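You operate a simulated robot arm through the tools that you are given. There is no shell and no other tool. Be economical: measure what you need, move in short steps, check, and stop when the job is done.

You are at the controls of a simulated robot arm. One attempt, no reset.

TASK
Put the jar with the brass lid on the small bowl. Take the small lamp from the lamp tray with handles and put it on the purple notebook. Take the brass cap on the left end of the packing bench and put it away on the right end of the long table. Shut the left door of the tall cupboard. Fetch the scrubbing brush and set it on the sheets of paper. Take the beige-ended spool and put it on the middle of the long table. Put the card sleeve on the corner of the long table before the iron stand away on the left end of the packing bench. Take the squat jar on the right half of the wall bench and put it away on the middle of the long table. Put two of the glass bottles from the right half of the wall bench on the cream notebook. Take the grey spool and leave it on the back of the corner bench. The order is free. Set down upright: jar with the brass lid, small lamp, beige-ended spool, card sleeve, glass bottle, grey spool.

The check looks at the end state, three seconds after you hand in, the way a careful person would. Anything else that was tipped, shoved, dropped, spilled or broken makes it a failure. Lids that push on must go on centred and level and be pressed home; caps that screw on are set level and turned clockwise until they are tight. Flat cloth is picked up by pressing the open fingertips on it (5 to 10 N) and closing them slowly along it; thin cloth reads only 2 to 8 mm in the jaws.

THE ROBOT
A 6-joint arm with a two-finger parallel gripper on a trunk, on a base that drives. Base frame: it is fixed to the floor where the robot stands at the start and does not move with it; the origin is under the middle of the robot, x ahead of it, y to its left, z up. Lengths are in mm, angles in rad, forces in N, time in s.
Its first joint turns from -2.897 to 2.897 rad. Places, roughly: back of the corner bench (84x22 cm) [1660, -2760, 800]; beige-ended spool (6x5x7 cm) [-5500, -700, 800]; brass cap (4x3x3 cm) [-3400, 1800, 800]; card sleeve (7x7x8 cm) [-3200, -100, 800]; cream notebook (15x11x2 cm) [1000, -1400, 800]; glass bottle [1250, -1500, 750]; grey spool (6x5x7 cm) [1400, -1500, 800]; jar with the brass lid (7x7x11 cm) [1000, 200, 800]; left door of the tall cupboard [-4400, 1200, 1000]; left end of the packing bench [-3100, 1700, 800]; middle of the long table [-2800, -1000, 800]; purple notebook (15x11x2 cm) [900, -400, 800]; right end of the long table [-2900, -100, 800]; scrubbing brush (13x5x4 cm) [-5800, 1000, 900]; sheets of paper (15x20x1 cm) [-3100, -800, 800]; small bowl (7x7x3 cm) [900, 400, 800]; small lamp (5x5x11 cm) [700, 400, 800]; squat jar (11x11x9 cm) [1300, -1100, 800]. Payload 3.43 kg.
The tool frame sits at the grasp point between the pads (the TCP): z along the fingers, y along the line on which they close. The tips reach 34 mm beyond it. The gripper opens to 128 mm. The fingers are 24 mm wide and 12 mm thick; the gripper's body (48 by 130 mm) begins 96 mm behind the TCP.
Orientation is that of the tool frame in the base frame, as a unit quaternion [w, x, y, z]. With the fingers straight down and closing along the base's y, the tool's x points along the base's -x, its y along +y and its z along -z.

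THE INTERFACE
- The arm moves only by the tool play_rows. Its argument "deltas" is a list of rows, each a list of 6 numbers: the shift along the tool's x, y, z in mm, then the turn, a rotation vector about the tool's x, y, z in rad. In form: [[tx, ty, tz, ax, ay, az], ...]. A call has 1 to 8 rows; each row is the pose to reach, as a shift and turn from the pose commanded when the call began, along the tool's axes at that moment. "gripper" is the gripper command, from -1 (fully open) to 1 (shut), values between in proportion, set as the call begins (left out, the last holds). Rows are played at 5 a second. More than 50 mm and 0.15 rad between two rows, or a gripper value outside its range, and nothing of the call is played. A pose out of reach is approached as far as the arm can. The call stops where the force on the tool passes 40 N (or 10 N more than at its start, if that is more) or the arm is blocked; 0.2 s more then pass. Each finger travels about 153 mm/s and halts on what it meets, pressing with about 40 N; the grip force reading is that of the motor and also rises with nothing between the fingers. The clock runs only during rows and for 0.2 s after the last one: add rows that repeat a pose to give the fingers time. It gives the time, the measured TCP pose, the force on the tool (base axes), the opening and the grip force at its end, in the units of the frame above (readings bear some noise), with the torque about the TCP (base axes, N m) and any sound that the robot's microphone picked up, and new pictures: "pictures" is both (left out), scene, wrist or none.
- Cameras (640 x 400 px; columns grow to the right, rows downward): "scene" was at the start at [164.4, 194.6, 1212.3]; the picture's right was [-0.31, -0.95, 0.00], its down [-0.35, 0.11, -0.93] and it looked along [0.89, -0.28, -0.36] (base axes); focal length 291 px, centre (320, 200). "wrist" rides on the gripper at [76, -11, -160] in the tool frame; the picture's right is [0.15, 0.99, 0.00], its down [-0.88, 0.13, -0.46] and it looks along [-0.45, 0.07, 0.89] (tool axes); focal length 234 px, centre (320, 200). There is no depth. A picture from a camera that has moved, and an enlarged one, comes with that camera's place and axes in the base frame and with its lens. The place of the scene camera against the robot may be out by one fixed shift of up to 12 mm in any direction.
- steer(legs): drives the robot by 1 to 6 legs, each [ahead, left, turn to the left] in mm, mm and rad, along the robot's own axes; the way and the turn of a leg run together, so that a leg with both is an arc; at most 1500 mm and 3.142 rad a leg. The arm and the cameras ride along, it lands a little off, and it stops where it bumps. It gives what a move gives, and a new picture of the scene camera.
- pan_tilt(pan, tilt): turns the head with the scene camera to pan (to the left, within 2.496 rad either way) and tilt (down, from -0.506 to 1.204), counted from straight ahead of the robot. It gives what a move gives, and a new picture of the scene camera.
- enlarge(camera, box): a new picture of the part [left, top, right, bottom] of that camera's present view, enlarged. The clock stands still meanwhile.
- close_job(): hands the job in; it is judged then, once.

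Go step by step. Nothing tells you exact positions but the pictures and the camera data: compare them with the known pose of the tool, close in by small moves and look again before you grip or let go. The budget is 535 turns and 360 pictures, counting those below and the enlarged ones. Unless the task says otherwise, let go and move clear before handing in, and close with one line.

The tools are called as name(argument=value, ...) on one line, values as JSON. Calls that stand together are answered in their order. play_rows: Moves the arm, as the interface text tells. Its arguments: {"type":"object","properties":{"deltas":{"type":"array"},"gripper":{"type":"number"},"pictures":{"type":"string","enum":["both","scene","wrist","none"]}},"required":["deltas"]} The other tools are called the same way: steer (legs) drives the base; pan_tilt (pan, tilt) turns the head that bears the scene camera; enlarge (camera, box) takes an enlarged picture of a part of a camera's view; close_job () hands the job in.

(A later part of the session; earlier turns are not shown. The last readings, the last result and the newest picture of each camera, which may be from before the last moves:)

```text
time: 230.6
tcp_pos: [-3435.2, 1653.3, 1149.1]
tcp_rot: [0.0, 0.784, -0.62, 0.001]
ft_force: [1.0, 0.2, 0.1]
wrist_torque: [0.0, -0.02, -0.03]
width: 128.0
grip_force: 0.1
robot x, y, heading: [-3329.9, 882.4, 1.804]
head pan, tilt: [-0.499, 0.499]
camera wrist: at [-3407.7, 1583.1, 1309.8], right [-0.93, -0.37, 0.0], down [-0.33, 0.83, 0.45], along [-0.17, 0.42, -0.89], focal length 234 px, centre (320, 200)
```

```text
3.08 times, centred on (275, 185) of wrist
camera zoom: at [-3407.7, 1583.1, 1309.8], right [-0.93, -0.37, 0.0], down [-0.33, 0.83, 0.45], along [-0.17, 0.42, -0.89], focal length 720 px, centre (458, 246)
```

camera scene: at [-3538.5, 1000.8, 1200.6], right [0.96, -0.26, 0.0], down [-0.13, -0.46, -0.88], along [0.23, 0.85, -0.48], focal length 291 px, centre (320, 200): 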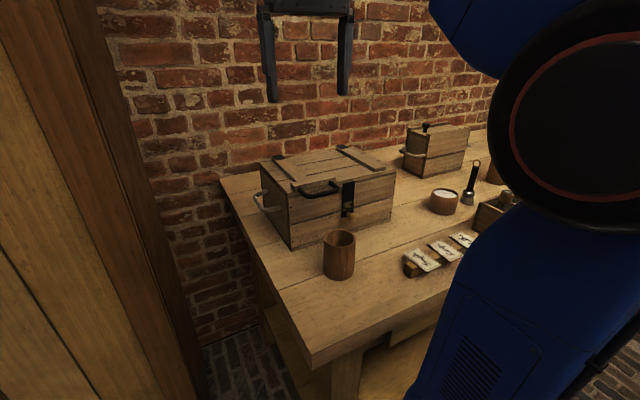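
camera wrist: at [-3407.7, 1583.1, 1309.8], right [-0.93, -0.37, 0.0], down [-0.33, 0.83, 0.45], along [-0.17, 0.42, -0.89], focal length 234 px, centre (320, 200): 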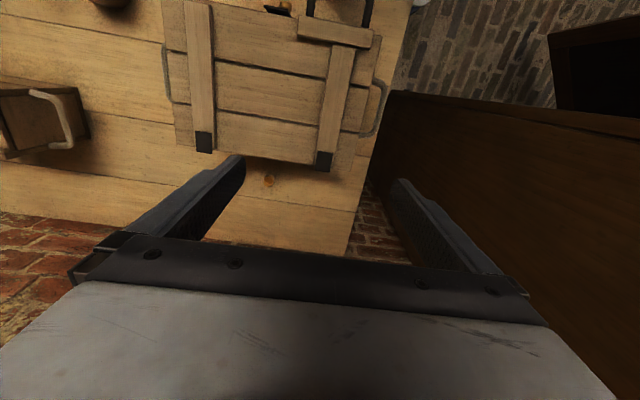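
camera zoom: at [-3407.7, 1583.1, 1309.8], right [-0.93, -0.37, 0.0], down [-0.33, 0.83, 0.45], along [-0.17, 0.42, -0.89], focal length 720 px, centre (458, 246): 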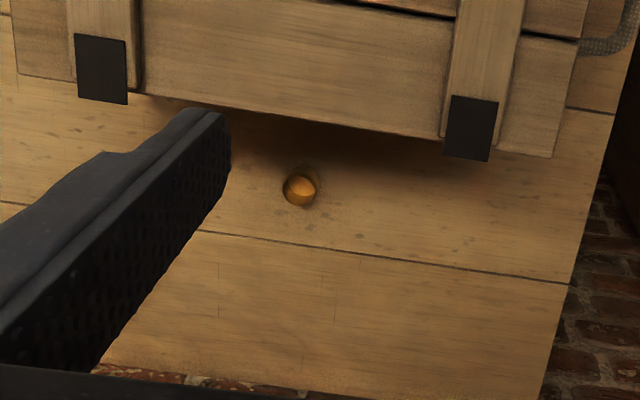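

The brass cap stands behind the chest at about [-3374,1815]. I'll move over it and come down partway with the jaws at 60 mm.

play_rows(deltas=[[-36, -24, 0, 0, 0, 0], [-72, -48, 0, 0, 0, 0], [-108, -72, 0, 0, 0, 0], [-143, -96, 0, 0, 0, 0], [-143, -96, 45, 0, 0, 0], [-143, -96, 90, 0, 0, 0], [-143, -96, 135, 0, 0, 0], [-143, -96, 160, 0, 0, 0]], pictures="wrist", gripper=0.06)

enlarge(camera="wrist", box=[220, 90, 420, 250])

```text
time: 232.4
tcp_pos: [-3373.5, 1813.5, 989.2]
tcp_rot: [0.0, 0.784, -0.621, 0.001]
ft_force: [-0.3, 0.4, -0.4]
wrist_torque: [0.0, -0.01, 0.01]
width: 60.2
grip_force: 0.1
out of reach, approached as far as the arm can: row 3, 4
robot x, y, heading: [-3322.5, 878.4, 1.809]
head pan, tilt: [-0.499, 0.499]
camera wrist: at [-3346.1, 1743.8, 1150.1], right [-0.93, -0.37, 0.0], down [-0.33, 0.83, 0.45], along [-0.17, 0.42, -0.89], focal length 234 px, centre (320, 200)
```

wrist: 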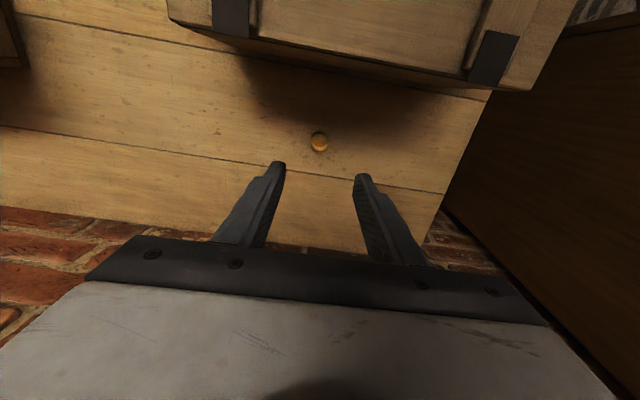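

```text
2.50 times, centred on (320, 170) of wrist
camera zoom: at [-3346.1, 1743.8, 1150.1], right [-0.93, -0.37, 0.0], down [-0.33, 0.83, 0.45], along [-0.17, 0.42, -0.89], focal length 585 px, centre (320, 275)
```

zoom: 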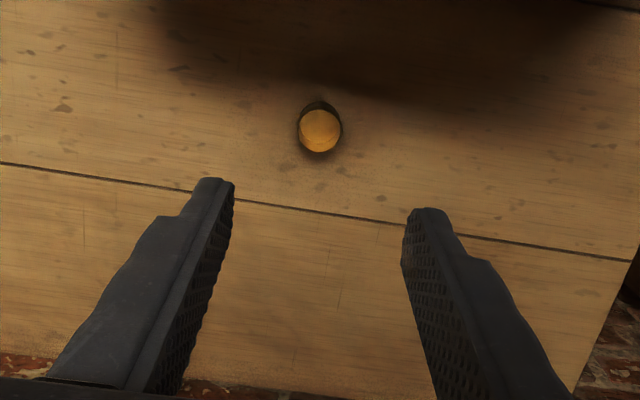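

play_rows(deltas=[[0, 1, 40, 0, 0, 0], [0, 1, 80, 0, 0, 0], [0, 1, 115, 0, 0, 0], [0, 1, 135, 0, 0, 0], [0, 1, 135, 0, 0, 0]], pictures="wrist")

```text
time: 233.6
tcp_pos: [-3374.8, 1814.4, 854.5]
tcp_rot: [0.0, 0.784, -0.62, 0.001]
ft_force: [-0.6, 0.2, 0.2]
wrist_torque: [0.02, 0.0, -0.02]
width: 60.1
grip_force: 0.0
robot x, y, heading: [-3324.2, 878.8, 1.802]
head pan, tilt: [-0.499, 0.499]
camera wrist: at [-3347.0, 1743.9, 1014.9], right [-0.93, -0.37, 0.0], down [-0.33, 0.83, 0.45], along [-0.17, 0.42, -0.89], focal length 234 px, centre (320, 200)
```

wrist: 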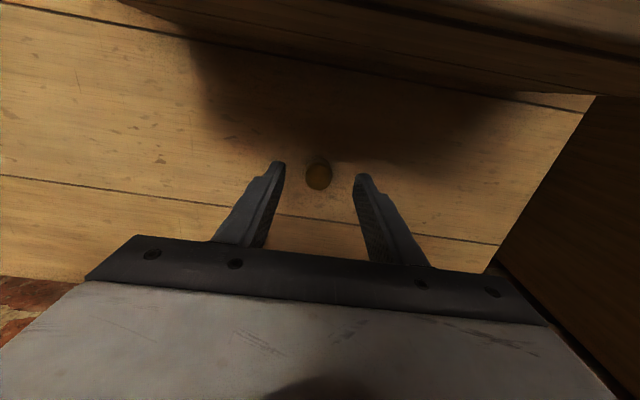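

play_rows(deltas=[[0, 0, 8, 0, 0, 0], [0, 0, 15, 0, 0, 0], [0, 0, 15, 0, 0, 0]], pictures="none")

play_rows(deltas=[[0, 0, 0, 0, 0, 0], [0, 0, 0, 0, 0, 0], [0, 0, 0, 0, 0, 0]], pictures="none", gripper=1)

play_rows(deltas=[[0, 0, -20, 0, 0, 0], [0, 0, -60, 0, 0, 0], [0, 0, -100, 0, 0, 0], [0, 0, -140, 0, 0, 0], [0, 0, -180, 0, 0, 0], [0, 0, -200, 0, 0, 0]], pictures="wrist")

```text
time: 234.4
tcp_pos: [-3375.2, 1814.6, 839.2]
tcp_rot: [0.0, 0.784, -0.62, 0.002]
ft_force: [0.2, -1.5, -1.1]
wrist_torque: [0.0, -0.01, 0.04]
width: 60.3
grip_force: 0.0
robot x, y, heading: [-3328.0, 881.9, 1.808]
head pan, tilt: [-0.499, 0.499]
```

```text
time: 235.2
tcp_pos: [-3373.4, 1815.5, 838.9]
tcp_rot: [0.0, 0.784, -0.62, 0.001]
ft_force: [0.1, -0.2, -0.4]
wrist_torque: [-0.03, 0.03, 0.0]
width: 23.3
grip_force: 40.1
robot x, y, heading: [-3326.9, 885.6, 1.803]
head pan, tilt: [-0.499, 0.499]
```

```text
time: 236.6
tcp_pos: [-3375.4, 1814.6, 1040.4]
tcp_rot: [0.0, 0.784, -0.62, 0.002]
ft_force: [0.7, 0.0, -1.2]
wrist_torque: [-0.01, 0.01, -0.04]
width: 23.3
grip_force: 39.9
robot x, y, heading: [-3321.5, 881.6, 1.805]
head pan, tilt: [-0.499, 0.499]
camera wrist: at [-3348.2, 1745.0, 1200.7], right [-0.93, -0.37, 0.0], down [-0.33, 0.83, 0.45], along [-0.17, 0.42, -0.89], focal length 234 px, centre (320, 200)
```

wrist: 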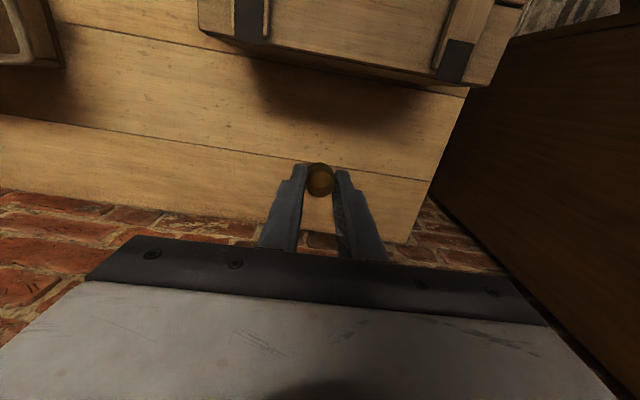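

Cap held. I'll retract over the chest, back off and turn back to the long table's right end.

play_rows(deltas=[[40, 0, -20, 0, 0, 0], [86, 0, -20, 0, 0, 0], [132, 0, -20, 0, 0, 0], [178, 0, -20, 0, 0, 0], [224, 0, -20, 0, 0, 0], [270, 0, -20, 0, 0, 0], [316, 0, -20, 0, 0, 0], [362, 0, -20, 0, 0, 0]], pictures="none")

play_rows(deltas=[[45, 0, 0, 0, 0, 0], [90, 0, 0, 0, 0, 0], [110, 0, 0, 0, 0, 0]], pictures="none")

steer(legs=[[-330, 0, 0], [0, 0, -1.6], [0, 0, -1.6]])

pan_tilt(pan=0.0, tilt=0.55)

```text
time: 238.4
tcp_pos: [-3290.7, 1463.6, 1059.7]
tcp_rot: [0.001, 0.785, -0.619, 0.002]
ft_force: [0.2, 0.6, -0.8]
wrist_torque: [-0.07, 0.02, -0.02]
width: 23.2
grip_force: 39.9
robot x, y, heading: [-3327.6, 882.9, 1.807]
head pan, tilt: [-0.499, 0.499]
```

```text
time: 239.2
tcp_pos: [-3265.9, 1355.7, 1059.2]
tcp_rot: [0.0, 0.784, -0.62, 0.002]
ft_force: [0.0, 0.3, -1.1]
wrist_torque: [-0.04, 0.01, 0.03]
width: 23.3
grip_force: 40.0
robot x, y, heading: [-3326.3, 880.8, 1.801]
head pan, tilt: [-0.499, 0.499]
```

```text
time: 249.2
tcp_pos: [-3350.3, 95.4, 1059.9]
tcp_rot: [-0.001, 0.655, 0.755, 0.0]
ft_force: [-0.1, -0.6, -0.9]
wrist_torque: [-0.01, 0.01, 0.0]
width: 22.9
grip_force: 40.0
robot x, y, heading: [-3248.4, 563.3, -1.419]
head pan, tilt: [-0.499, 0.499]
camera scene: at [-3056.2, 430.8, 1200.6], right [-0.94, 0.35, 0.0], down [0.17, 0.45, -0.88], along [-0.3, -0.82, -0.48], focal length 291 px, centre (320, 200)
```

scene: 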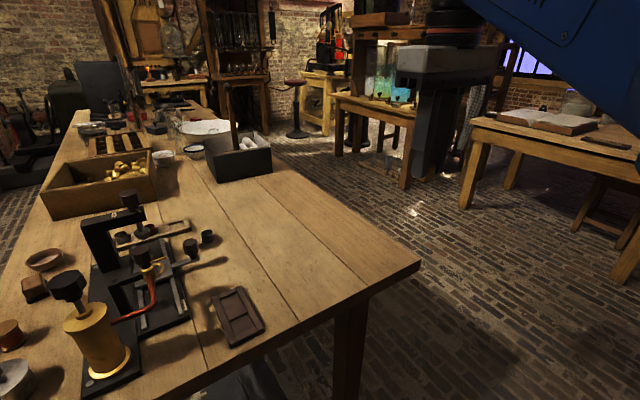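

```text
time: 250.2
tcp_pos: [-3350.8, 95.7, 1060.9]
tcp_rot: [-0.001, 0.654, 0.756, 0.0]
ft_force: [0.9, -0.7, 0.2]
wrist_torque: [-0.02, 0.02, 0.02]
width: 23.2
grip_force: 40.4
robot x, y, heading: [-3248.9, 559.8, -1.426]
head pan, tilt: [0.0, 0.55]
camera scene: at [-3011.7, 427.3, 1196.1], right [-0.99, -0.14, 0.0], down [-0.07, 0.52, -0.85], along [0.12, -0.84, -0.52], focal length 291 px, centre (320, 200)
```

scene: 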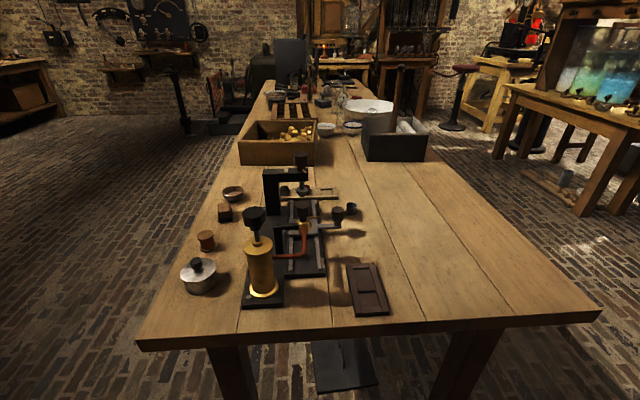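

The open boards at about [-3110,-130] on the table's right end are free. I'll carry the cap there.

play_rows(deltas=[[-37, 29, 0, 0, 0, 0], [-74, 58, 0, 0, 0, 0], [-111, 88, 0, 0, 0, 0], [-148, 117, 0, 0, 0, 0], [-185, 146, 0, 0, 0, 0], [-222, 175, 0, 0, 0, 0], [-258, 204, 0, 0, 0, 0], [-258, 204, 40, 0, 0, 0]], pictures="none")

play_rows(deltas=[[0, 0, 45, 0, 0, 0], [0, 0, 90, 0, 0, 0], [0, 0, 130, 0, 0, 0], [0, 0, 165, 0, 0, 0], [0, 0, 165, 0, 0, 0]], pictures="wrist")

```text
time: 252.0
tcp_pos: [-3112.7, -131.3, 1019.0]
tcp_rot: [-0.002, 0.654, 0.756, -0.001]
ft_force: [-0.2, 0.4, 0.1]
wrist_torque: [0.01, -0.03, 0.01]
width: 23.0
grip_force: 40.1
robot x, y, heading: [-3248.9, 561.0, -1.425]
head pan, tilt: [0.0, 0.55]
```

```text
time: 253.2
tcp_pos: [-3113.3, -131.3, 854.8]
tcp_rot: [-0.001, 0.655, 0.756, 0.0]
ft_force: [-0.2, 0.3, 0.7]
wrist_torque: [0.03, 0.0, -0.01]
width: 23.3
grip_force: 40.1
robot x, y, heading: [-3251.3, 562.4, -1.425]
head pan, tilt: [0.0, 0.55]
camera wrist: at [-3134.4, -57.9, 1014.4], right [0.96, 0.29, 0.0], down [0.26, -0.85, 0.45], along [0.13, -0.44, -0.89], focal length 234 px, centre (320, 200)
```

wrist: 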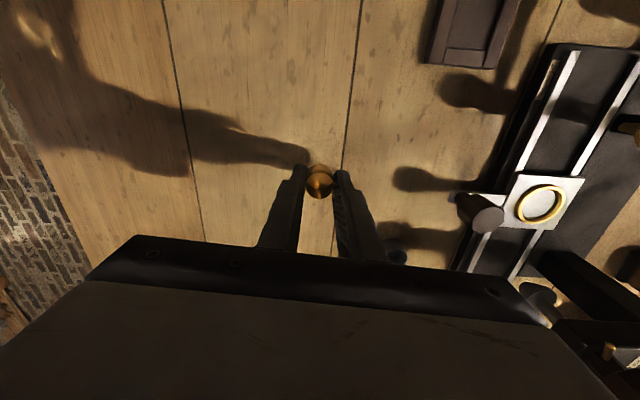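

play_rows(deltas=[[0, 0, 12, 0, 0, 0], [0, 0, 24, 0, 0, 0], [0, 0, 29, 0, 0, 0], [0, 0, 29, 0, 0, 0]], pictures="none")

play_rows(deltas=[[0, 0, 3, 0, 0, 0], [0, 0, 5, 0, 0, 0], [0, 0, 5, 0, 0, 0]], pictures="none")

```text
time: 254.2
tcp_pos: [-3111.6, -130.2, 824.8]
tcp_rot: [-0.001, 0.654, 0.756, 0.0]
ft_force: [0.3, -0.2, -0.2]
wrist_torque: [0.0, 0.04, 0.0]
width: 22.9
grip_force: 40.3
robot x, y, heading: [-3248.5, 560.6, -1.427]
head pan, tilt: [0.0, 0.55]
```

```text
time: 255.0
tcp_pos: [-3111.8, -130.8, 820.1]
tcp_rot: [-0.001, 0.655, 0.756, 0.0]
ft_force: [0.8, 0.2, 0.2]
wrist_torque: [0.0, -0.02, -0.01]
width: 23.2
grip_force: 39.9
robot x, y, heading: [-3251.9, 560.6, -1.427]
head pan, tilt: [0.0, 0.55]
```

play_rows(deltas=[[0, 0, 2, 0, 0, 0], [0, 0, 4, 0, 0, 0], [0, 0, 4, 0, 0, 0]], pictures="none")

enlarge(camera="scene", box=[320, 140, 480, 260])

```text
time: 255.8
tcp_pos: [-3112.2, -129.7, 818.2]
tcp_rot: [0.001, 0.655, 0.756, -0.002]
ft_force: [-0.8, 2.9, 12.3]
wrist_torque: [0.09, 0.0, -0.01]
width: 23.1
grip_force: 39.7
robot x, y, heading: [-3247.8, 562.7, -1.423]
head pan, tilt: [0.0, 0.55]
stopped in row 3: the force on the tool passed its limit (the readings are from after the stop); the commanded pose is now the measured one
```

```text
3.33 times, centred on (400, 200) of scene
camera zoom: at [-3011.8, 427.7, 1196.1], right [-0.99, -0.14, 0.0], down [-0.08, 0.52, -0.85], along [0.12, -0.84, -0.52], focal length 972 px, centre (53, 200)
```

zoom: 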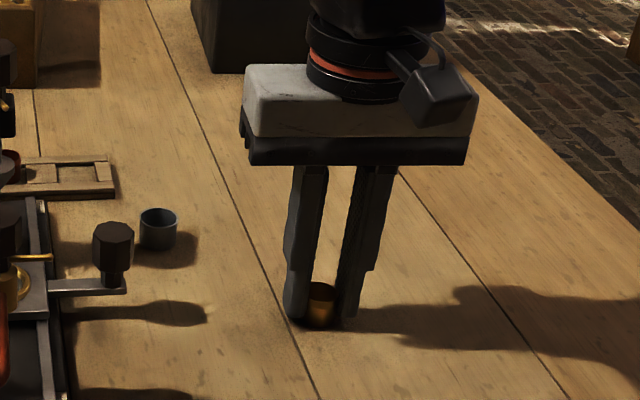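

The cap is down. Release and lift.

play_rows(deltas=[[0, 0, 0, 0, 0, 0], [0, 0, 0, 0, 0, 0], [0, 0, -40, 0, 0, 0], [0, 0, -85, 0, 0, 0], [0, 0, -130, 0, 0, 0], [0, 0, -175, 0, 0, 0], [0, 0, -220, 0, 0, 0]], pictures="scene", gripper=0.3)

enlarge(camera="scene", box=[320, 140, 480, 260])

```text
time: 257.4
tcp_pos: [-3113.1, -132.4, 1036.6]
tcp_rot: [0.001, 0.655, 0.755, -0.001]
ft_force: [-0.1, -0.4, -0.2]
wrist_torque: [0.01, -0.01, -0.03]
width: 44.7
grip_force: 0.0
robot x, y, heading: [-3248.6, 559.0, -1.427]
head pan, tilt: [0.0, 0.55]
camera scene: at [-3011.7, 427.2, 1196.1], right [-0.99, -0.14, 0.0], down [-0.08, 0.52, -0.85], along [0.12, -0.84, -0.52], focal length 291 px, centre (320, 200)
```

scene: 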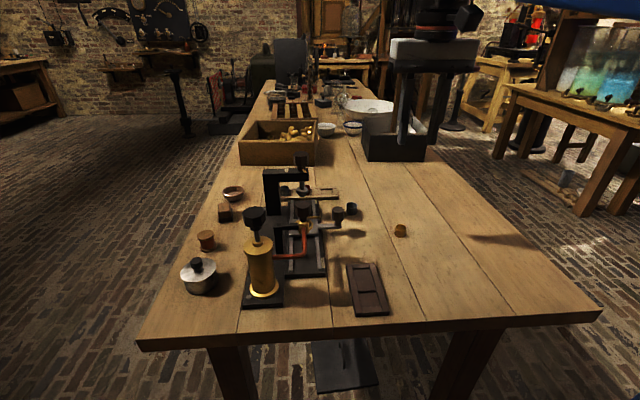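

```text
3.33 times, centred on (400, 200) of scene
camera zoom: at [-3011.7, 427.2, 1196.1], right [-0.99, -0.14, 0.0], down [-0.08, 0.52, -0.85], along [0.12, -0.84, -0.52], focal length 972 px, centre (53, 200)
```

zoom: 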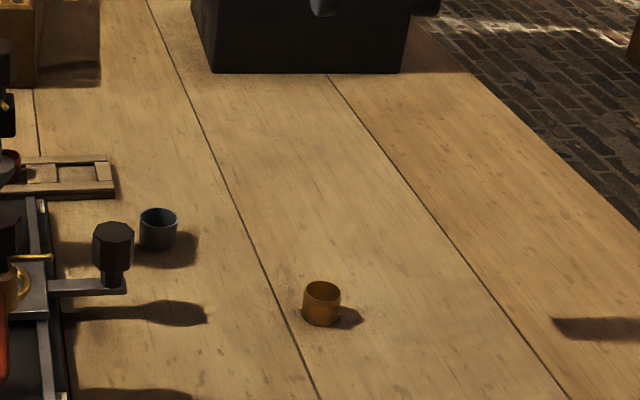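

The brass cap is put away. Next the cupboard door: I'll retract, turn toward the cupboard and look.

play_rows(deltas=[[43, -20, -10, 0, 0, 0], [86, -40, -20, 0, 0, 0], [129, -60, -30, 0, 0, 0], [172, -80, -40, 0, 0, 0], [215, -100, -50, 0, 0, 0], [258, -120, -60, 0, 0, 0]], pictures="none", gripper=1)

steer(legs=[[-50, 0, 0], [0, 0, -1.5], [0, 0, -0.9]])

pan_tilt(pan=0.0, tilt=0.3)

```text
time: 258.8
tcp_pos: [-3268.0, 106.7, 1096.8]
tcp_rot: [0.001, 0.654, 0.757, -0.001]
ft_force: [0.0, -0.4, -0.1]
wrist_torque: [0.06, 0.02, 0.02]
width: 0.1
grip_force: 33.2
robot x, y, heading: [-3247.6, 560.7, -1.428]
head pan, tilt: [0.0, 0.55]
```

```text
time: 265.6
tcp_pos: [-3553.8, 950.9, 1097.3]
tcp_rot: [-0.001, 0.944, -0.33, -0.001]
ft_force: [-0.1, -0.1, -0.4]
wrist_torque: [0.01, -0.01, 0.03]
width: 0.0
grip_force: 33.0
robot x, y, heading: [-3254.9, 609.3, 2.47]
head pan, tilt: [0.0, 0.55]
camera scene: at [-3530.8, 546.0, 1196.1], right [0.62, 0.78, 0.0], down [0.41, -0.32, -0.85], along [-0.67, 0.53, -0.52], focal length 291 px, centre (320, 200)
```

scene: 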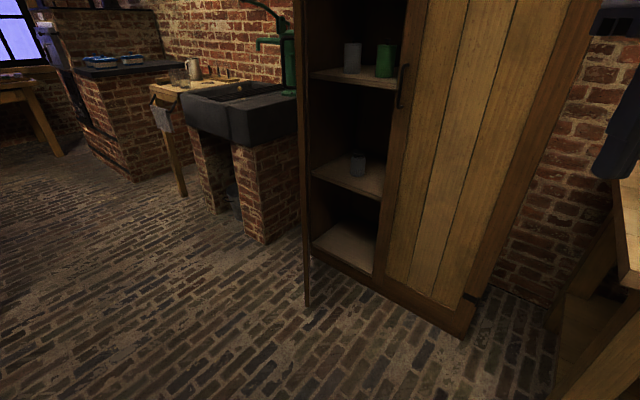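

```text
time: 266.4
tcp_pos: [-3553.3, 951.0, 1098.0]
tcp_rot: [-0.001, 0.944, -0.33, -0.001]
ft_force: [0.4, 0.4, 0.1]
wrist_torque: [-0.02, 0.02, 0.03]
width: 0.0
grip_force: 33.0
robot x, y, heading: [-3255.5, 607.3, 2.473]
head pan, tilt: [0.0, 0.3]
camera scene: at [-3533.5, 548.2, 1219.0], right [0.62, 0.78, 0.0], down [0.23, -0.18, -0.96], along [-0.75, 0.59, -0.3], focal length 291 px, centre (320, 200)
```

scene: 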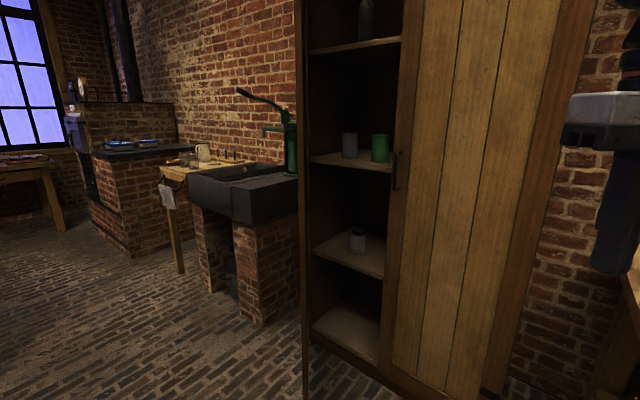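

The left door stands ajar, seen edge-on: hinge near [-4600,1325], free edge near [-4306,1082]. I need to push its outer face from the left side, so I'll square up to the cupboard and strafe left.

steer(legs=[[0, 0, -0.65], [0, 1000, 0]])

pan_tilt(pan=-0.1, tilt=0.35)

```text
time: 273.4
tcp_pos: [-4257.1, 818.2, 1097.6]
tcp_rot: [-0.001, 0.788, -0.615, 0.0]
ft_force: [0.1, 0.1, 0.7]
wrist_torque: [0.01, 0.01, 0.0]
width: 0.0
grip_force: 33.2
robot x, y, heading: [-4229.0, 367.5, 1.816]
head pan, tilt: [0.0, 0.3]
camera scene: at [-4489.2, 483.4, 1219.0], right [0.97, 0.24, 0.0], down [0.07, -0.29, -0.96], along [-0.23, 0.93, -0.3], focal length 291 px, centre (320, 200)
```

scene: 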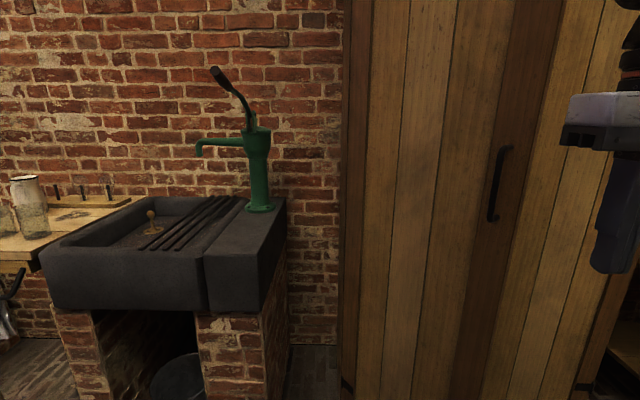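

```text
time: 274.0
tcp_pos: [-4257.5, 818.6, 1097.1]
tcp_rot: [-0.001, 0.788, -0.615, -0.001]
ft_force: [-0.1, -0.2, -0.4]
wrist_torque: [0.02, 0.0, 0.0]
width: 0.1
grip_force: 32.9
robot x, y, heading: [-4230.7, 362.1, 1.813]
head pan, tilt: [-0.099, 0.351]
camera scene: at [-4480.1, 484.9, 1214.3], right [0.99, 0.15, 0.0], down [0.05, -0.34, -0.94], along [-0.14, 0.93, -0.34], focal length 291 px, centre (320, 200)
```

scene: 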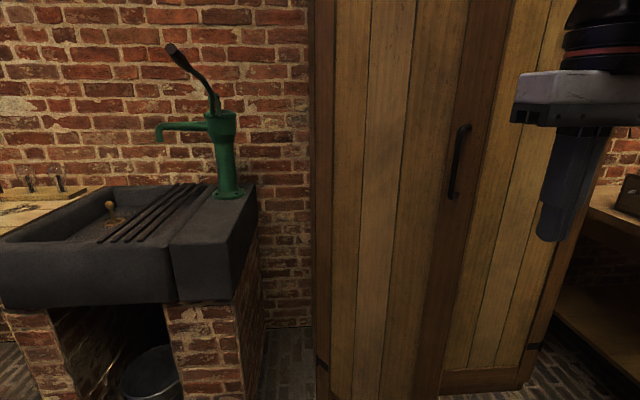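

Now I see the door's outer face and its handle: hinge near [-4581,1275], free edge near [-4248,1044]. I'll advance a bit, bring the closed gripper to the outer face at mid-width, then push.

steer(legs=[[110, 0, 0]])

play_rows(deltas=[[0, 45, 20, 0, 0, 0], [0, 90, 50, 0, 0, 0], [0, 130, 90, 0, 0, 0], [0, 160, 97, 0, 0, 0]], pictures="both")

```text
time: 275.2
tcp_pos: [-4283.8, 924.1, 1097.9]
tcp_rot: [-0.001, 0.788, -0.615, 0.0]
ft_force: [-0.2, 0.2, 0.3]
wrist_torque: [0.0, -0.05, -0.02]
width: 0.0
grip_force: 33.0
robot x, y, heading: [-4253.8, 473.8, 1.816]
head pan, tilt: [-0.099, 0.351]
camera scene: at [-4506.7, 591.3, 1214.3], right [0.99, 0.15, 0.0], down [0.05, -0.34, -0.94], along [-0.14, 0.93, -0.34], focal length 291 px, centre (320, 200)
```

scene: 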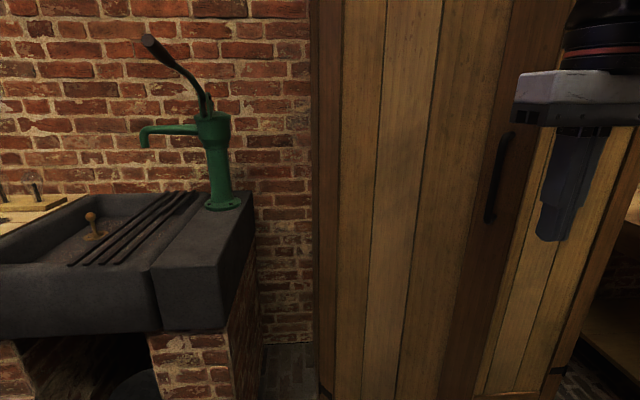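

```text
refused: row 2 steps farther than a row can; nothing moved
```

play_rows(deltas=[[0, 40, 20, 0, 0, 0], [0, 80, 45, 0, 0, 0], [0, 120, 70, 0, 0, 0], [0, 155, 95, 0, 0, 0], [0, 155, 95, 0, 0, 0]], pictures="both")

```text
time: 276.4
tcp_pos: [-4432.8, 886.0, 1001.2]
tcp_rot: [0.0, 0.788, -0.615, 0.0]
ft_force: [-0.4, 0.0, -0.3]
wrist_torque: [-0.04, 0.0, -0.01]
width: 0.0
grip_force: 33.2
robot x, y, heading: [-4258.7, 471.4, 1.814]
head pan, tilt: [-0.099, 0.351]
camera scene: at [-4506.7, 591.3, 1214.3], right [0.99, 0.15, 0.0], down [0.05, -0.34, -0.94], along [-0.14, 0.93, -0.34], focal length 291 px, centre (320, 200)
camera wrist: at [-4405.3, 815.3, 1161.2], right [-0.92, -0.38, 0.0], down [-0.34, 0.82, 0.46], along [-0.17, 0.42, -0.89], focal length 234 px, centre (320, 200)
```

scene: 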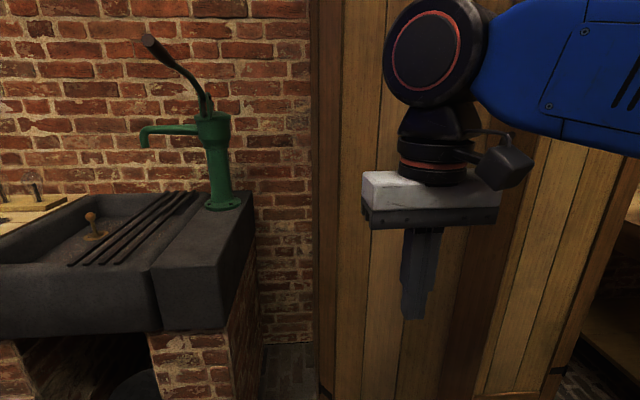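
wrist: 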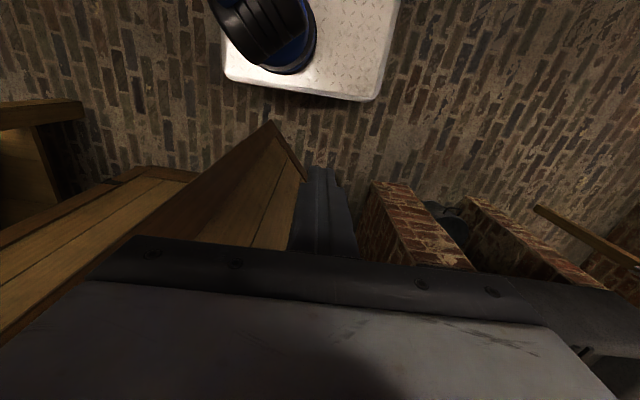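

The gripper is on the door's outer side. I'll advance until contact.

play_rows(deltas=[[-30, -8, 0, 0, 0, 0], [-60, -16, 0, 0, 0, 0], [-90, -25, 0, 0, 0, 0], [-120, -33, 0, 0, 0, 0]], pictures="scene")

```text
time: 277.4
tcp_pos: [-4430.5, 1010.6, 1001.2]
tcp_rot: [-0.002, 0.788, -0.616, -0.001]
ft_force: [1.2, -0.3, -0.5]
wrist_torque: [0.03, 0.05, -0.01]
width: 0.0
grip_force: 33.2
robot x, y, heading: [-4258.8, 472.8, 1.819]
head pan, tilt: [-0.099, 0.351]
camera scene: at [-4506.6, 591.1, 1214.4], right [0.99, 0.15, 0.0], down [0.05, -0.34, -0.94], along [-0.14, 0.93, -0.34], focal length 291 px, centre (320, 200)
```

scene: 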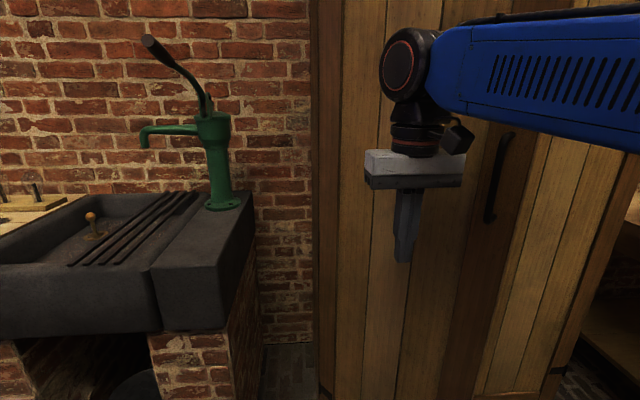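

play_rows(deltas=[[-25, -8, 0, 0, 0, 0], [-50, -16, 0, 0, 0, 0], [-75, -24, 0, 0, 0, 0], [-100, -30, 0, 0, 0, 0]], pictures="scene")

```text
time: 278.4
tcp_pos: [-4426.9, 1114.8, 1003.9]
tcp_rot: [-0.002, 0.788, -0.616, -0.001]
ft_force: [-0.4, 0.6, 0.3]
wrist_torque: [0.04, 0.03, 0.01]
width: 0.2
grip_force: 33.1
robot x, y, heading: [-4257.9, 471.8, 1.814]
head pan, tilt: [-0.099, 0.351]
camera scene: at [-4506.7, 591.1, 1214.4], right [0.99, 0.15, 0.0], down [0.05, -0.34, -0.94], along [-0.14, 0.93, -0.34], focal length 291 px, centre (320, 200)
```

scene: 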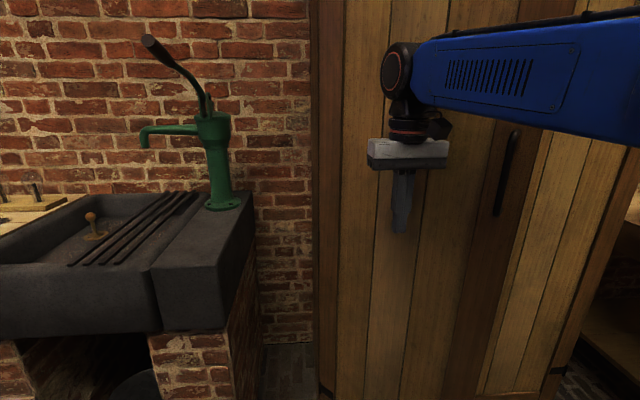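

The door has begun to move with little force. I'll keep pushing along the arc.

play_rows(deltas=[[-21, -15, 0, 0, 0, 0], [-42, -29, 0, 0, 0, 0], [-63, -44, 0, 0, 0, 0], [-84, -58, 0, 0, 0, 0]], pictures="scene")

```text
time: 279.4
tcp_pos: [-4390.8, 1211.7, 1003.5]
tcp_rot: [-0.002, 0.787, -0.616, -0.001]
ft_force: [0.3, -0.2, -0.3]
wrist_torque: [0.03, 0.02, -0.02]
width: 0.0
grip_force: 33.0
robot x, y, heading: [-4255.4, 471.0, 1.818]
head pan, tilt: [-0.099, 0.351]
camera scene: at [-4506.7, 591.1, 1214.4], right [0.99, 0.15, 0.0], down [0.05, -0.34, -0.94], along [-0.14, 0.93, -0.34], focal length 291 px, centre (320, 200)
```

scene: 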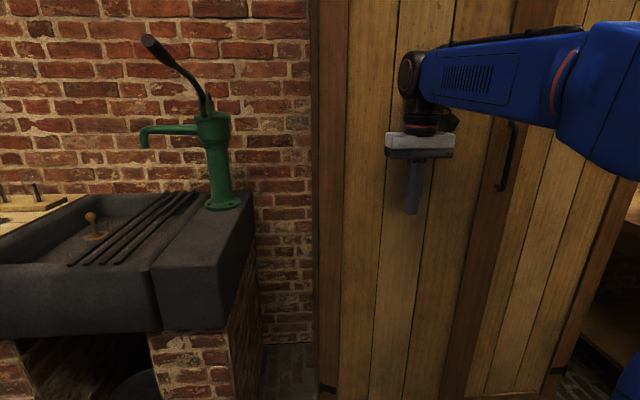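

play_rows(deltas=[[-25, -8, 0, 0, 0, 0], [-50, -16, 0, 0, 0, 0], [-75, -24, 0, 0, 0, 0]], pictures="scene")

```text
time: 280.2
tcp_pos: [-4385.7, 1289.5, 1004.0]
tcp_rot: [-0.001, 0.788, -0.616, -0.001]
ft_force: [0.2, -0.6, 0.4]
wrist_torque: [0.0, 0.0, -0.04]
width: 0.1
grip_force: 32.8
robot x, y, heading: [-4253.8, 473.0, 1.819]
head pan, tilt: [-0.099, 0.351]
camera scene: at [-4506.7, 591.1, 1214.4], right [0.99, 0.15, 0.0], down [0.05, -0.34, -0.94], along [-0.14, 0.93, -0.34], focal length 291 px, centre (320, 200)
```

scene: 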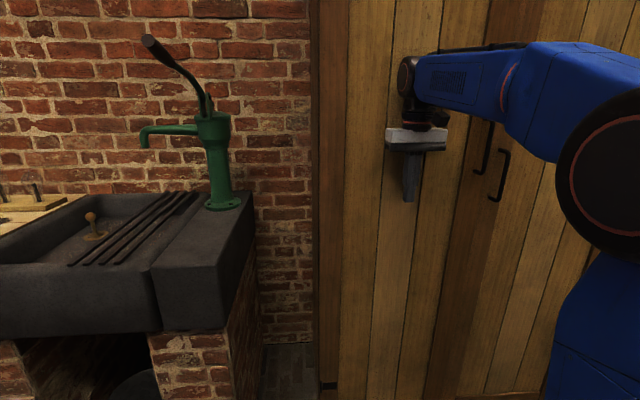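

Both handles now come side by side; the door is nearly shut. I'll continue in small steps until it stops.

play_rows(deltas=[[-15, -3, 0, 0, 0, 0], [-30, -6, 0, 0, 0, 0], [-45, -9, 0, 0, 0, 0]], pictures="scene")

```text
time: 280.9
tcp_pos: [-4386.1, 1314.0, 1002.5]
tcp_rot: [0.0, 0.788, -0.616, 0.002]
ft_force: [2.8, -20.2, 0.4]
wrist_torque: [2.83, 0.43, -0.25]
width: 0.0
grip_force: 32.5
robot x, y, heading: [-4257.0, 473.8, 1.819]
head pan, tilt: [-0.099, 0.351]
stopped in row 3: the force on the tool passed its limit (the readings are from after the stop); the commanded pose is now the measured one
camera scene: at [-4506.6, 590.0, 1214.4], right [0.99, 0.15, 0.0], down [0.05, -0.34, -0.94], along [-0.14, 0.93, -0.34], focal length 291 px, centre (320, 200)
```

scene: 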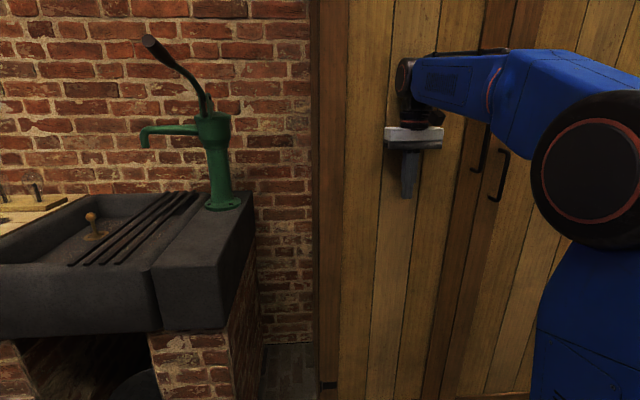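

It stopped firmly. I'll back off and check the door from outside.

play_rows(deltas=[[40, 0, 0, 0, 0, 0], [85, 0, 0, 0, 0, 0], [130, 0, 0, 0, 0, 0], [175, 0, 0, 0, 0, 0], [220, 0, 0, 0, 0, 0], [265, 0, -20, 0, 0, 0], [310, 0, -40, 0, 0, 0], [355, 0, -60, 0, 0, 0]], pictures="none")

steer(legs=[[-300, 0, 0]])

pan_tilt(pan=-0.2, tilt=0.2)

```text
time: 282.7
tcp_pos: [-4300.6, 971.5, 1063.0]
tcp_rot: [0.002, 0.788, -0.616, 0.003]
ft_force: [-0.3, 0.3, -0.2]
wrist_torque: [0.0, 0.01, 0.04]
width: 0.1
grip_force: 33.1
robot x, y, heading: [-4258.7, 473.9, 1.815]
head pan, tilt: [-0.099, 0.351]
```

```text
time: 284.7
tcp_pos: [-4229.0, 681.7, 1063.9]
tcp_rot: [0.001, 0.789, -0.615, 0.002]
ft_force: [-0.4, 0.1, 0.1]
wrist_torque: [0.0, 0.04, -0.02]
width: 0.4
grip_force: 33.1
robot x, y, heading: [-4185.5, 182.3, 1.817]
head pan, tilt: [-0.099, 0.351]
camera scene: at [-4433.9, 300.9, 1214.3], right [0.99, 0.15, 0.0], down [0.05, -0.34, -0.94], along [-0.14, 0.93, -0.34], focal length 291 px, centre (320, 200)
```

scene: 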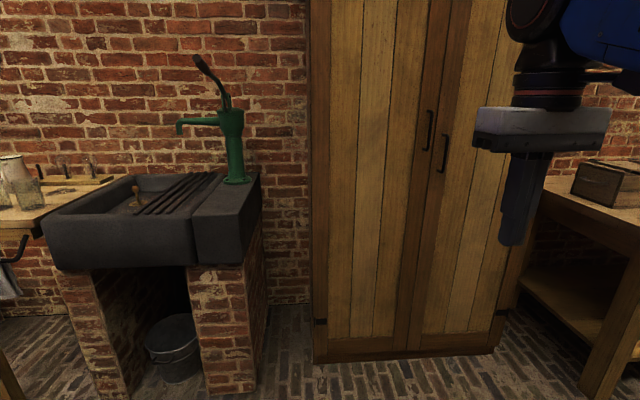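

```text
time: 285.4
tcp_pos: [-4227.6, 681.7, 1062.8]
tcp_rot: [0.001, 0.789, -0.614, 0.001]
ft_force: [0.2, -0.1, 0.3]
wrist_torque: [0.02, 0.01, 0.01]
width: 0.0
grip_force: 33.0
robot x, y, heading: [-4186.5, 186.6, 1.821]
head pan, tilt: [-0.201, 0.201]
camera scene: at [-4424.6, 301.9, 1228.3], right [1.0, 0.05, 0.0], down [0.01, -0.2, -0.98], along [-0.05, 0.98, -0.2], focal length 291 px, centre (320, 200)
```

scene: 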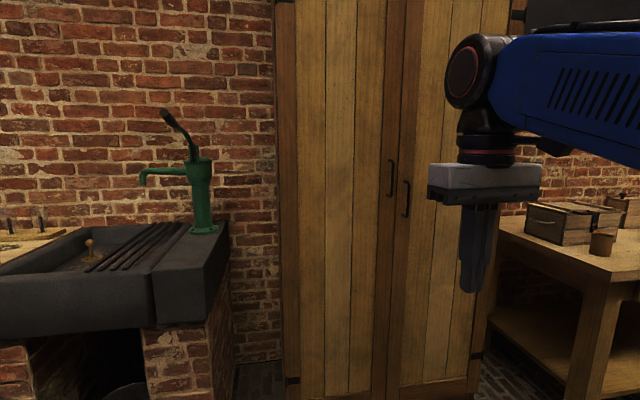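

enlarge(camera="scene", box=[270, 0, 470, 200])

enlarge(camera="scene", box=[270, 200, 470, 400])

```text
2.00 times, centred on (370, 100) of scene
camera zoom: at [-4424.6, 301.9, 1228.3], right [1.0, 0.05, 0.0], down [0.01, -0.2, -0.98], along [-0.05, 0.98, -0.2], focal length 583 px, centre (220, 400)
```

zoom: 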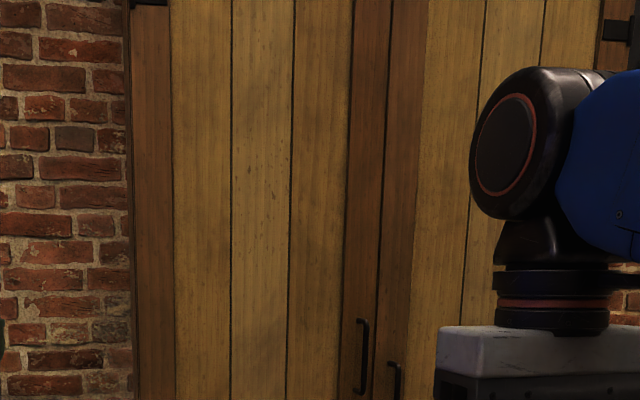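

```text
2.00 times, centred on (370, 300) of scene
camera zoom: at [-4424.6, 301.9, 1228.3], right [1.0, 0.05, 0.0], down [0.01, -0.2, -0.98], along [-0.05, 0.98, -0.2], focal length 583 px, centre (220, 0)
```

zoom: 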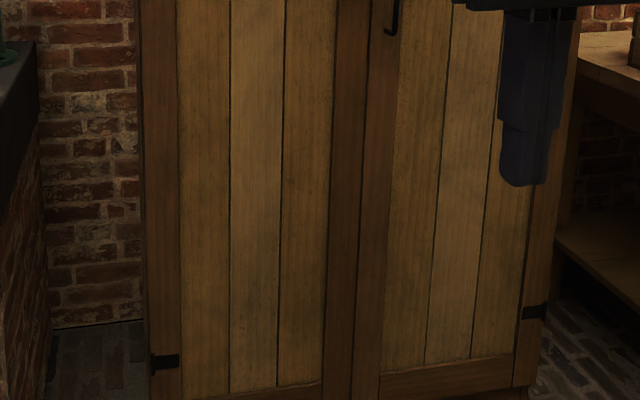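

The plank ends line up across both doors, so the left door is shut. Next the scrubbing brush near [-5800,1000]; I'll drive left along the wall.

steer(legs=[[0, 1300, 0]])

pan_tilt(pan=0.2, tilt=0.4)

```text
time: 289.4
tcp_pos: [-4919.6, 532.4, 1063.8]
tcp_rot: [0.001, 0.811, -0.585, 0.003]
ft_force: [0.3, -0.5, -0.2]
wrist_torque: [0.0, -0.01, 0.0]
width: 0.0
grip_force: 33.5
robot x, y, heading: [-4835.8, 37.2, 1.899]
head pan, tilt: [-0.201, 0.201]
stopped in leg 1: the robot was blocked; the commanded pose is now the measured one
camera scene: at [-5086.0, 137.5, 1228.3], right [0.99, 0.12, 0.0], down [0.02, -0.2, -0.98], along [-0.12, 0.97, -0.2], focal length 291 px, centre (320, 200)
```

scene: 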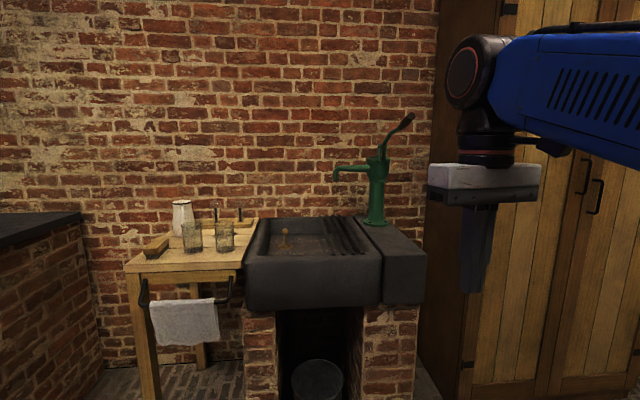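

```text
time: 290.3
tcp_pos: [-4918.6, 532.5, 1063.0]
tcp_rot: [0.001, 0.812, -0.584, 0.003]
ft_force: [-0.7, 0.1, 0.1]
wrist_torque: [-0.01, 0.04, 0.02]
width: 0.2
grip_force: 33.2
robot x, y, heading: [-4838.3, 34.0, 1.897]
head pan, tilt: [0.201, 0.4]
camera scene: at [-5120.9, 125.3, 1209.8], right [0.87, 0.5, 0.0], down [0.19, -0.34, -0.92], along [-0.46, 0.8, -0.39], focal length 291 px, centre (320, 200)
```

scene: 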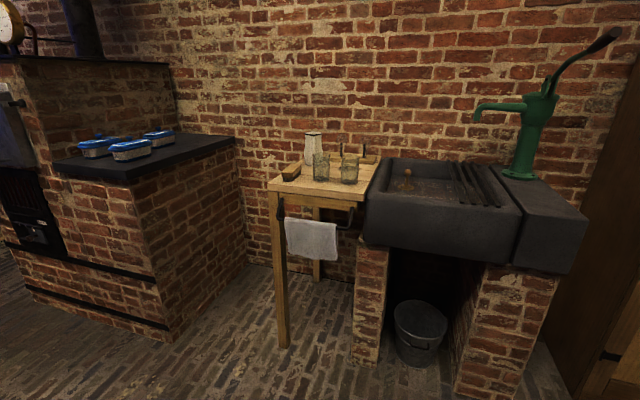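

The base bumped something on its left. I'll look there.

pan_tilt(pan=1.3, tilt=0.7)

```text
time: 291.6
tcp_pos: [-4918.8, 531.9, 1063.3]
tcp_rot: [0.001, 0.811, -0.585, 0.002]
ft_force: [0.2, -0.4, 0.1]
wrist_torque: [0.03, -0.01, -0.01]
width: 0.0
grip_force: 32.8
robot x, y, heading: [-4836.9, 39.2, 1.897]
head pan, tilt: [1.3, 0.7]
camera scene: at [-5159.4, 40.6, 1183.0], right [-0.05, 1.0, 0.0], down [0.64, 0.03, -0.77], along [-0.76, -0.04, -0.64], focal length 291 px, centre (320, 200)
```

scene: 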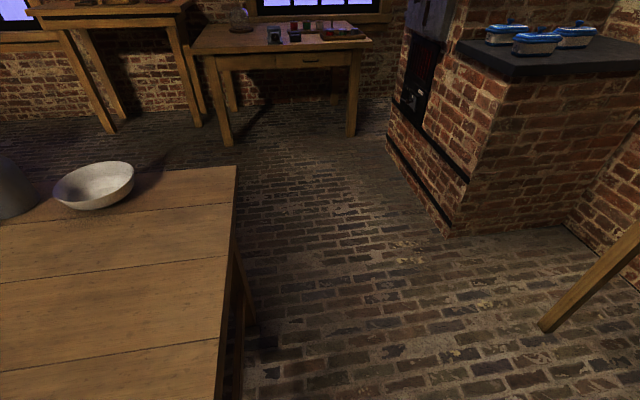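

That is only the desk's edge beside me. I'll turn, move forward out of its way and then drive left to the small table with the brush near [-5757,1007].

steer(legs=[[100, 0, 0], [0, 0, -0.3], [200, 0, 0], [0, 700, 0]])

pan_tilt(pan=0.3, tilt=0.5)

```text
time: 298.4
tcp_pos: [-5501.2, 810.8, 1062.8]
tcp_rot: [0.002, 0.716, -0.698, 0.002]
ft_force: [0.0, 0.0, -0.5]
wrist_torque: [-0.01, 0.02, -0.03]
width: 0.0
grip_force: 33.4
robot x, y, heading: [-5566.6, 311.2, 1.592]
head pan, tilt: [1.3, 0.7]
camera scene: at [-5876.1, 411.1, 1182.9], right [0.24, 0.97, 0.0], down [0.62, -0.16, -0.76], along [-0.74, 0.19, -0.64], focal length 291 px, centre (320, 200)
```

scene: 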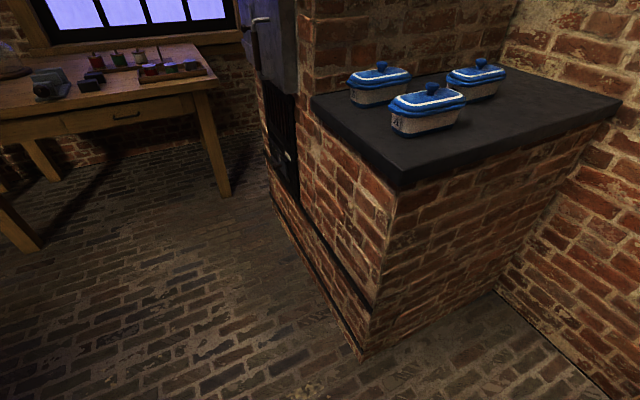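

```text
time: 299.6
tcp_pos: [-5501.3, 812.5, 1062.6]
tcp_rot: [0.001, 0.716, -0.699, 0.003]
ft_force: [-0.2, -0.5, 0.2]
wrist_torque: [0.0, 0.0, -0.01]
width: 0.0
grip_force: 33.1
robot x, y, heading: [-5568.5, 313.6, 1.601]
head pan, tilt: [0.3, 0.499]
camera scene: at [-5822.9, 476.7, 1200.6], right [0.95, 0.32, 0.0], down [0.15, -0.45, -0.88], along [-0.28, 0.83, -0.48], focal length 291 px, centre (320, 200)
```

scene: 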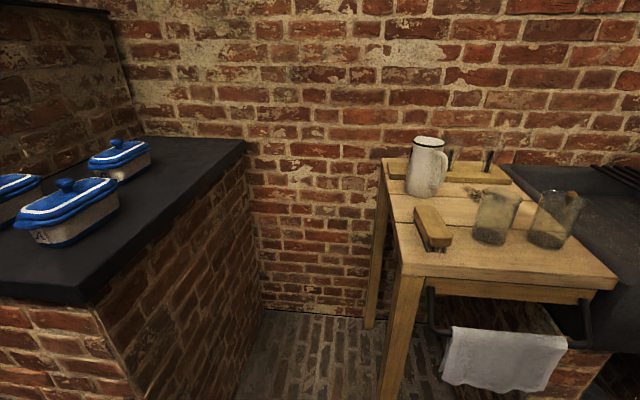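

The brush is at about [-5763,1016,866] on the small table's left edge. I'll bring the hand above it, jaws open.

play_rows(deltas=[[-22, 36, 0, 0, 0, 0], [-44, 72, 0, 0, 0, 0], [-66, 108, 0, 0, 0, 0], [-88, 144, 0, 0, 0, 0], [-110, 180, 0, 0, 0, 0], [-132, 216, 0, 0, 0, 0], [-155, 252, 0, 0, 0, 0], [-155, 252, 0, 0, 0, 0]], pictures="wrist", gripper=-1)

enlarge(camera="scene", box=[370, 120, 630, 290])

```text
time: 301.4
tcp_pos: [-5757.5, 959.2, 1063.0]
tcp_rot: [0.002, 0.716, -0.698, 0.002]
ft_force: [1.1, 0.6, 1.0]
wrist_torque: [-0.02, 0.01, 0.03]
width: 128.0
grip_force: 0.0
robot x, y, heading: [-5567.5, 311.9, 1.593]
head pan, tilt: [0.3, 0.499]
camera wrist: at [-5744.8, 885.7, 1223.0], right [-0.99, -0.17, 0.0], down [-0.15, 0.88, 0.45], along [-0.08, 0.44, -0.89], focal length 234 px, centre (320, 200)
```

wrist: 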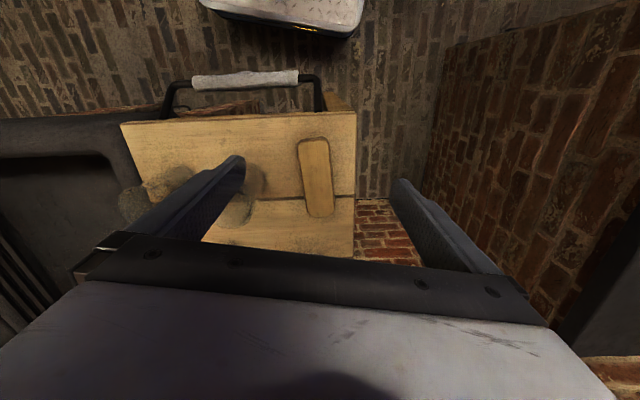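

```text
2.35 times, centred on (500, 205) of scene
camera zoom: at [-5822.9, 476.7, 1200.6], right [0.95, 0.32, 0.0], down [0.15, -0.45, -0.88], along [-0.28, 0.83, -0.48], focal length 686 px, centre (-104, 188)
```

zoom: 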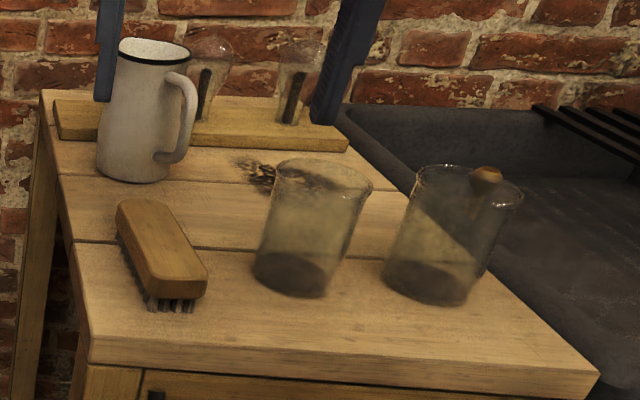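

The brush lies turned by about 0.25 rad. I'll align the jaws with it, narrow them to 75 mm and come down.

play_rows(deltas=[[-29, 2, 0, 0, 0, -0.12], [-58, 4, 0, 0, 0, -0.23], [-58, 4, 45, 0, 0, -0.23], [-58, 4, 90, 0, 0, -0.23], [-58, 4, 100, 0, 0, -0.23]], pictures="wrist", gripper=-0.17)

```text
time: 302.6
tcp_pos: [-5761.6, 1016.1, 962.5]
tcp_rot: [0.002, 0.791, -0.611, 0.003]
ft_force: [1.1, -0.3, -0.7]
wrist_torque: [0.02, 0.0, 0.03]
width: 75.0
grip_force: 0.1
robot x, y, heading: [-5566.1, 311.3, 1.599]
head pan, tilt: [0.3, 0.499]
camera wrist: at [-5732.9, 947.1, 1122.5], right [-0.92, -0.39, 0.0], down [-0.35, 0.82, 0.45], along [-0.18, 0.41, -0.89], focal length 234 px, centre (320, 200)
```

wrist: 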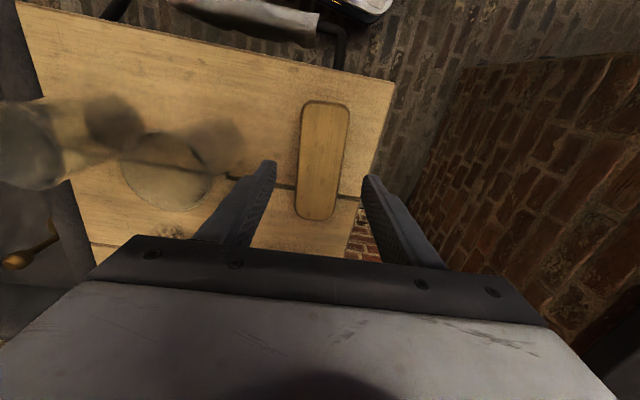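

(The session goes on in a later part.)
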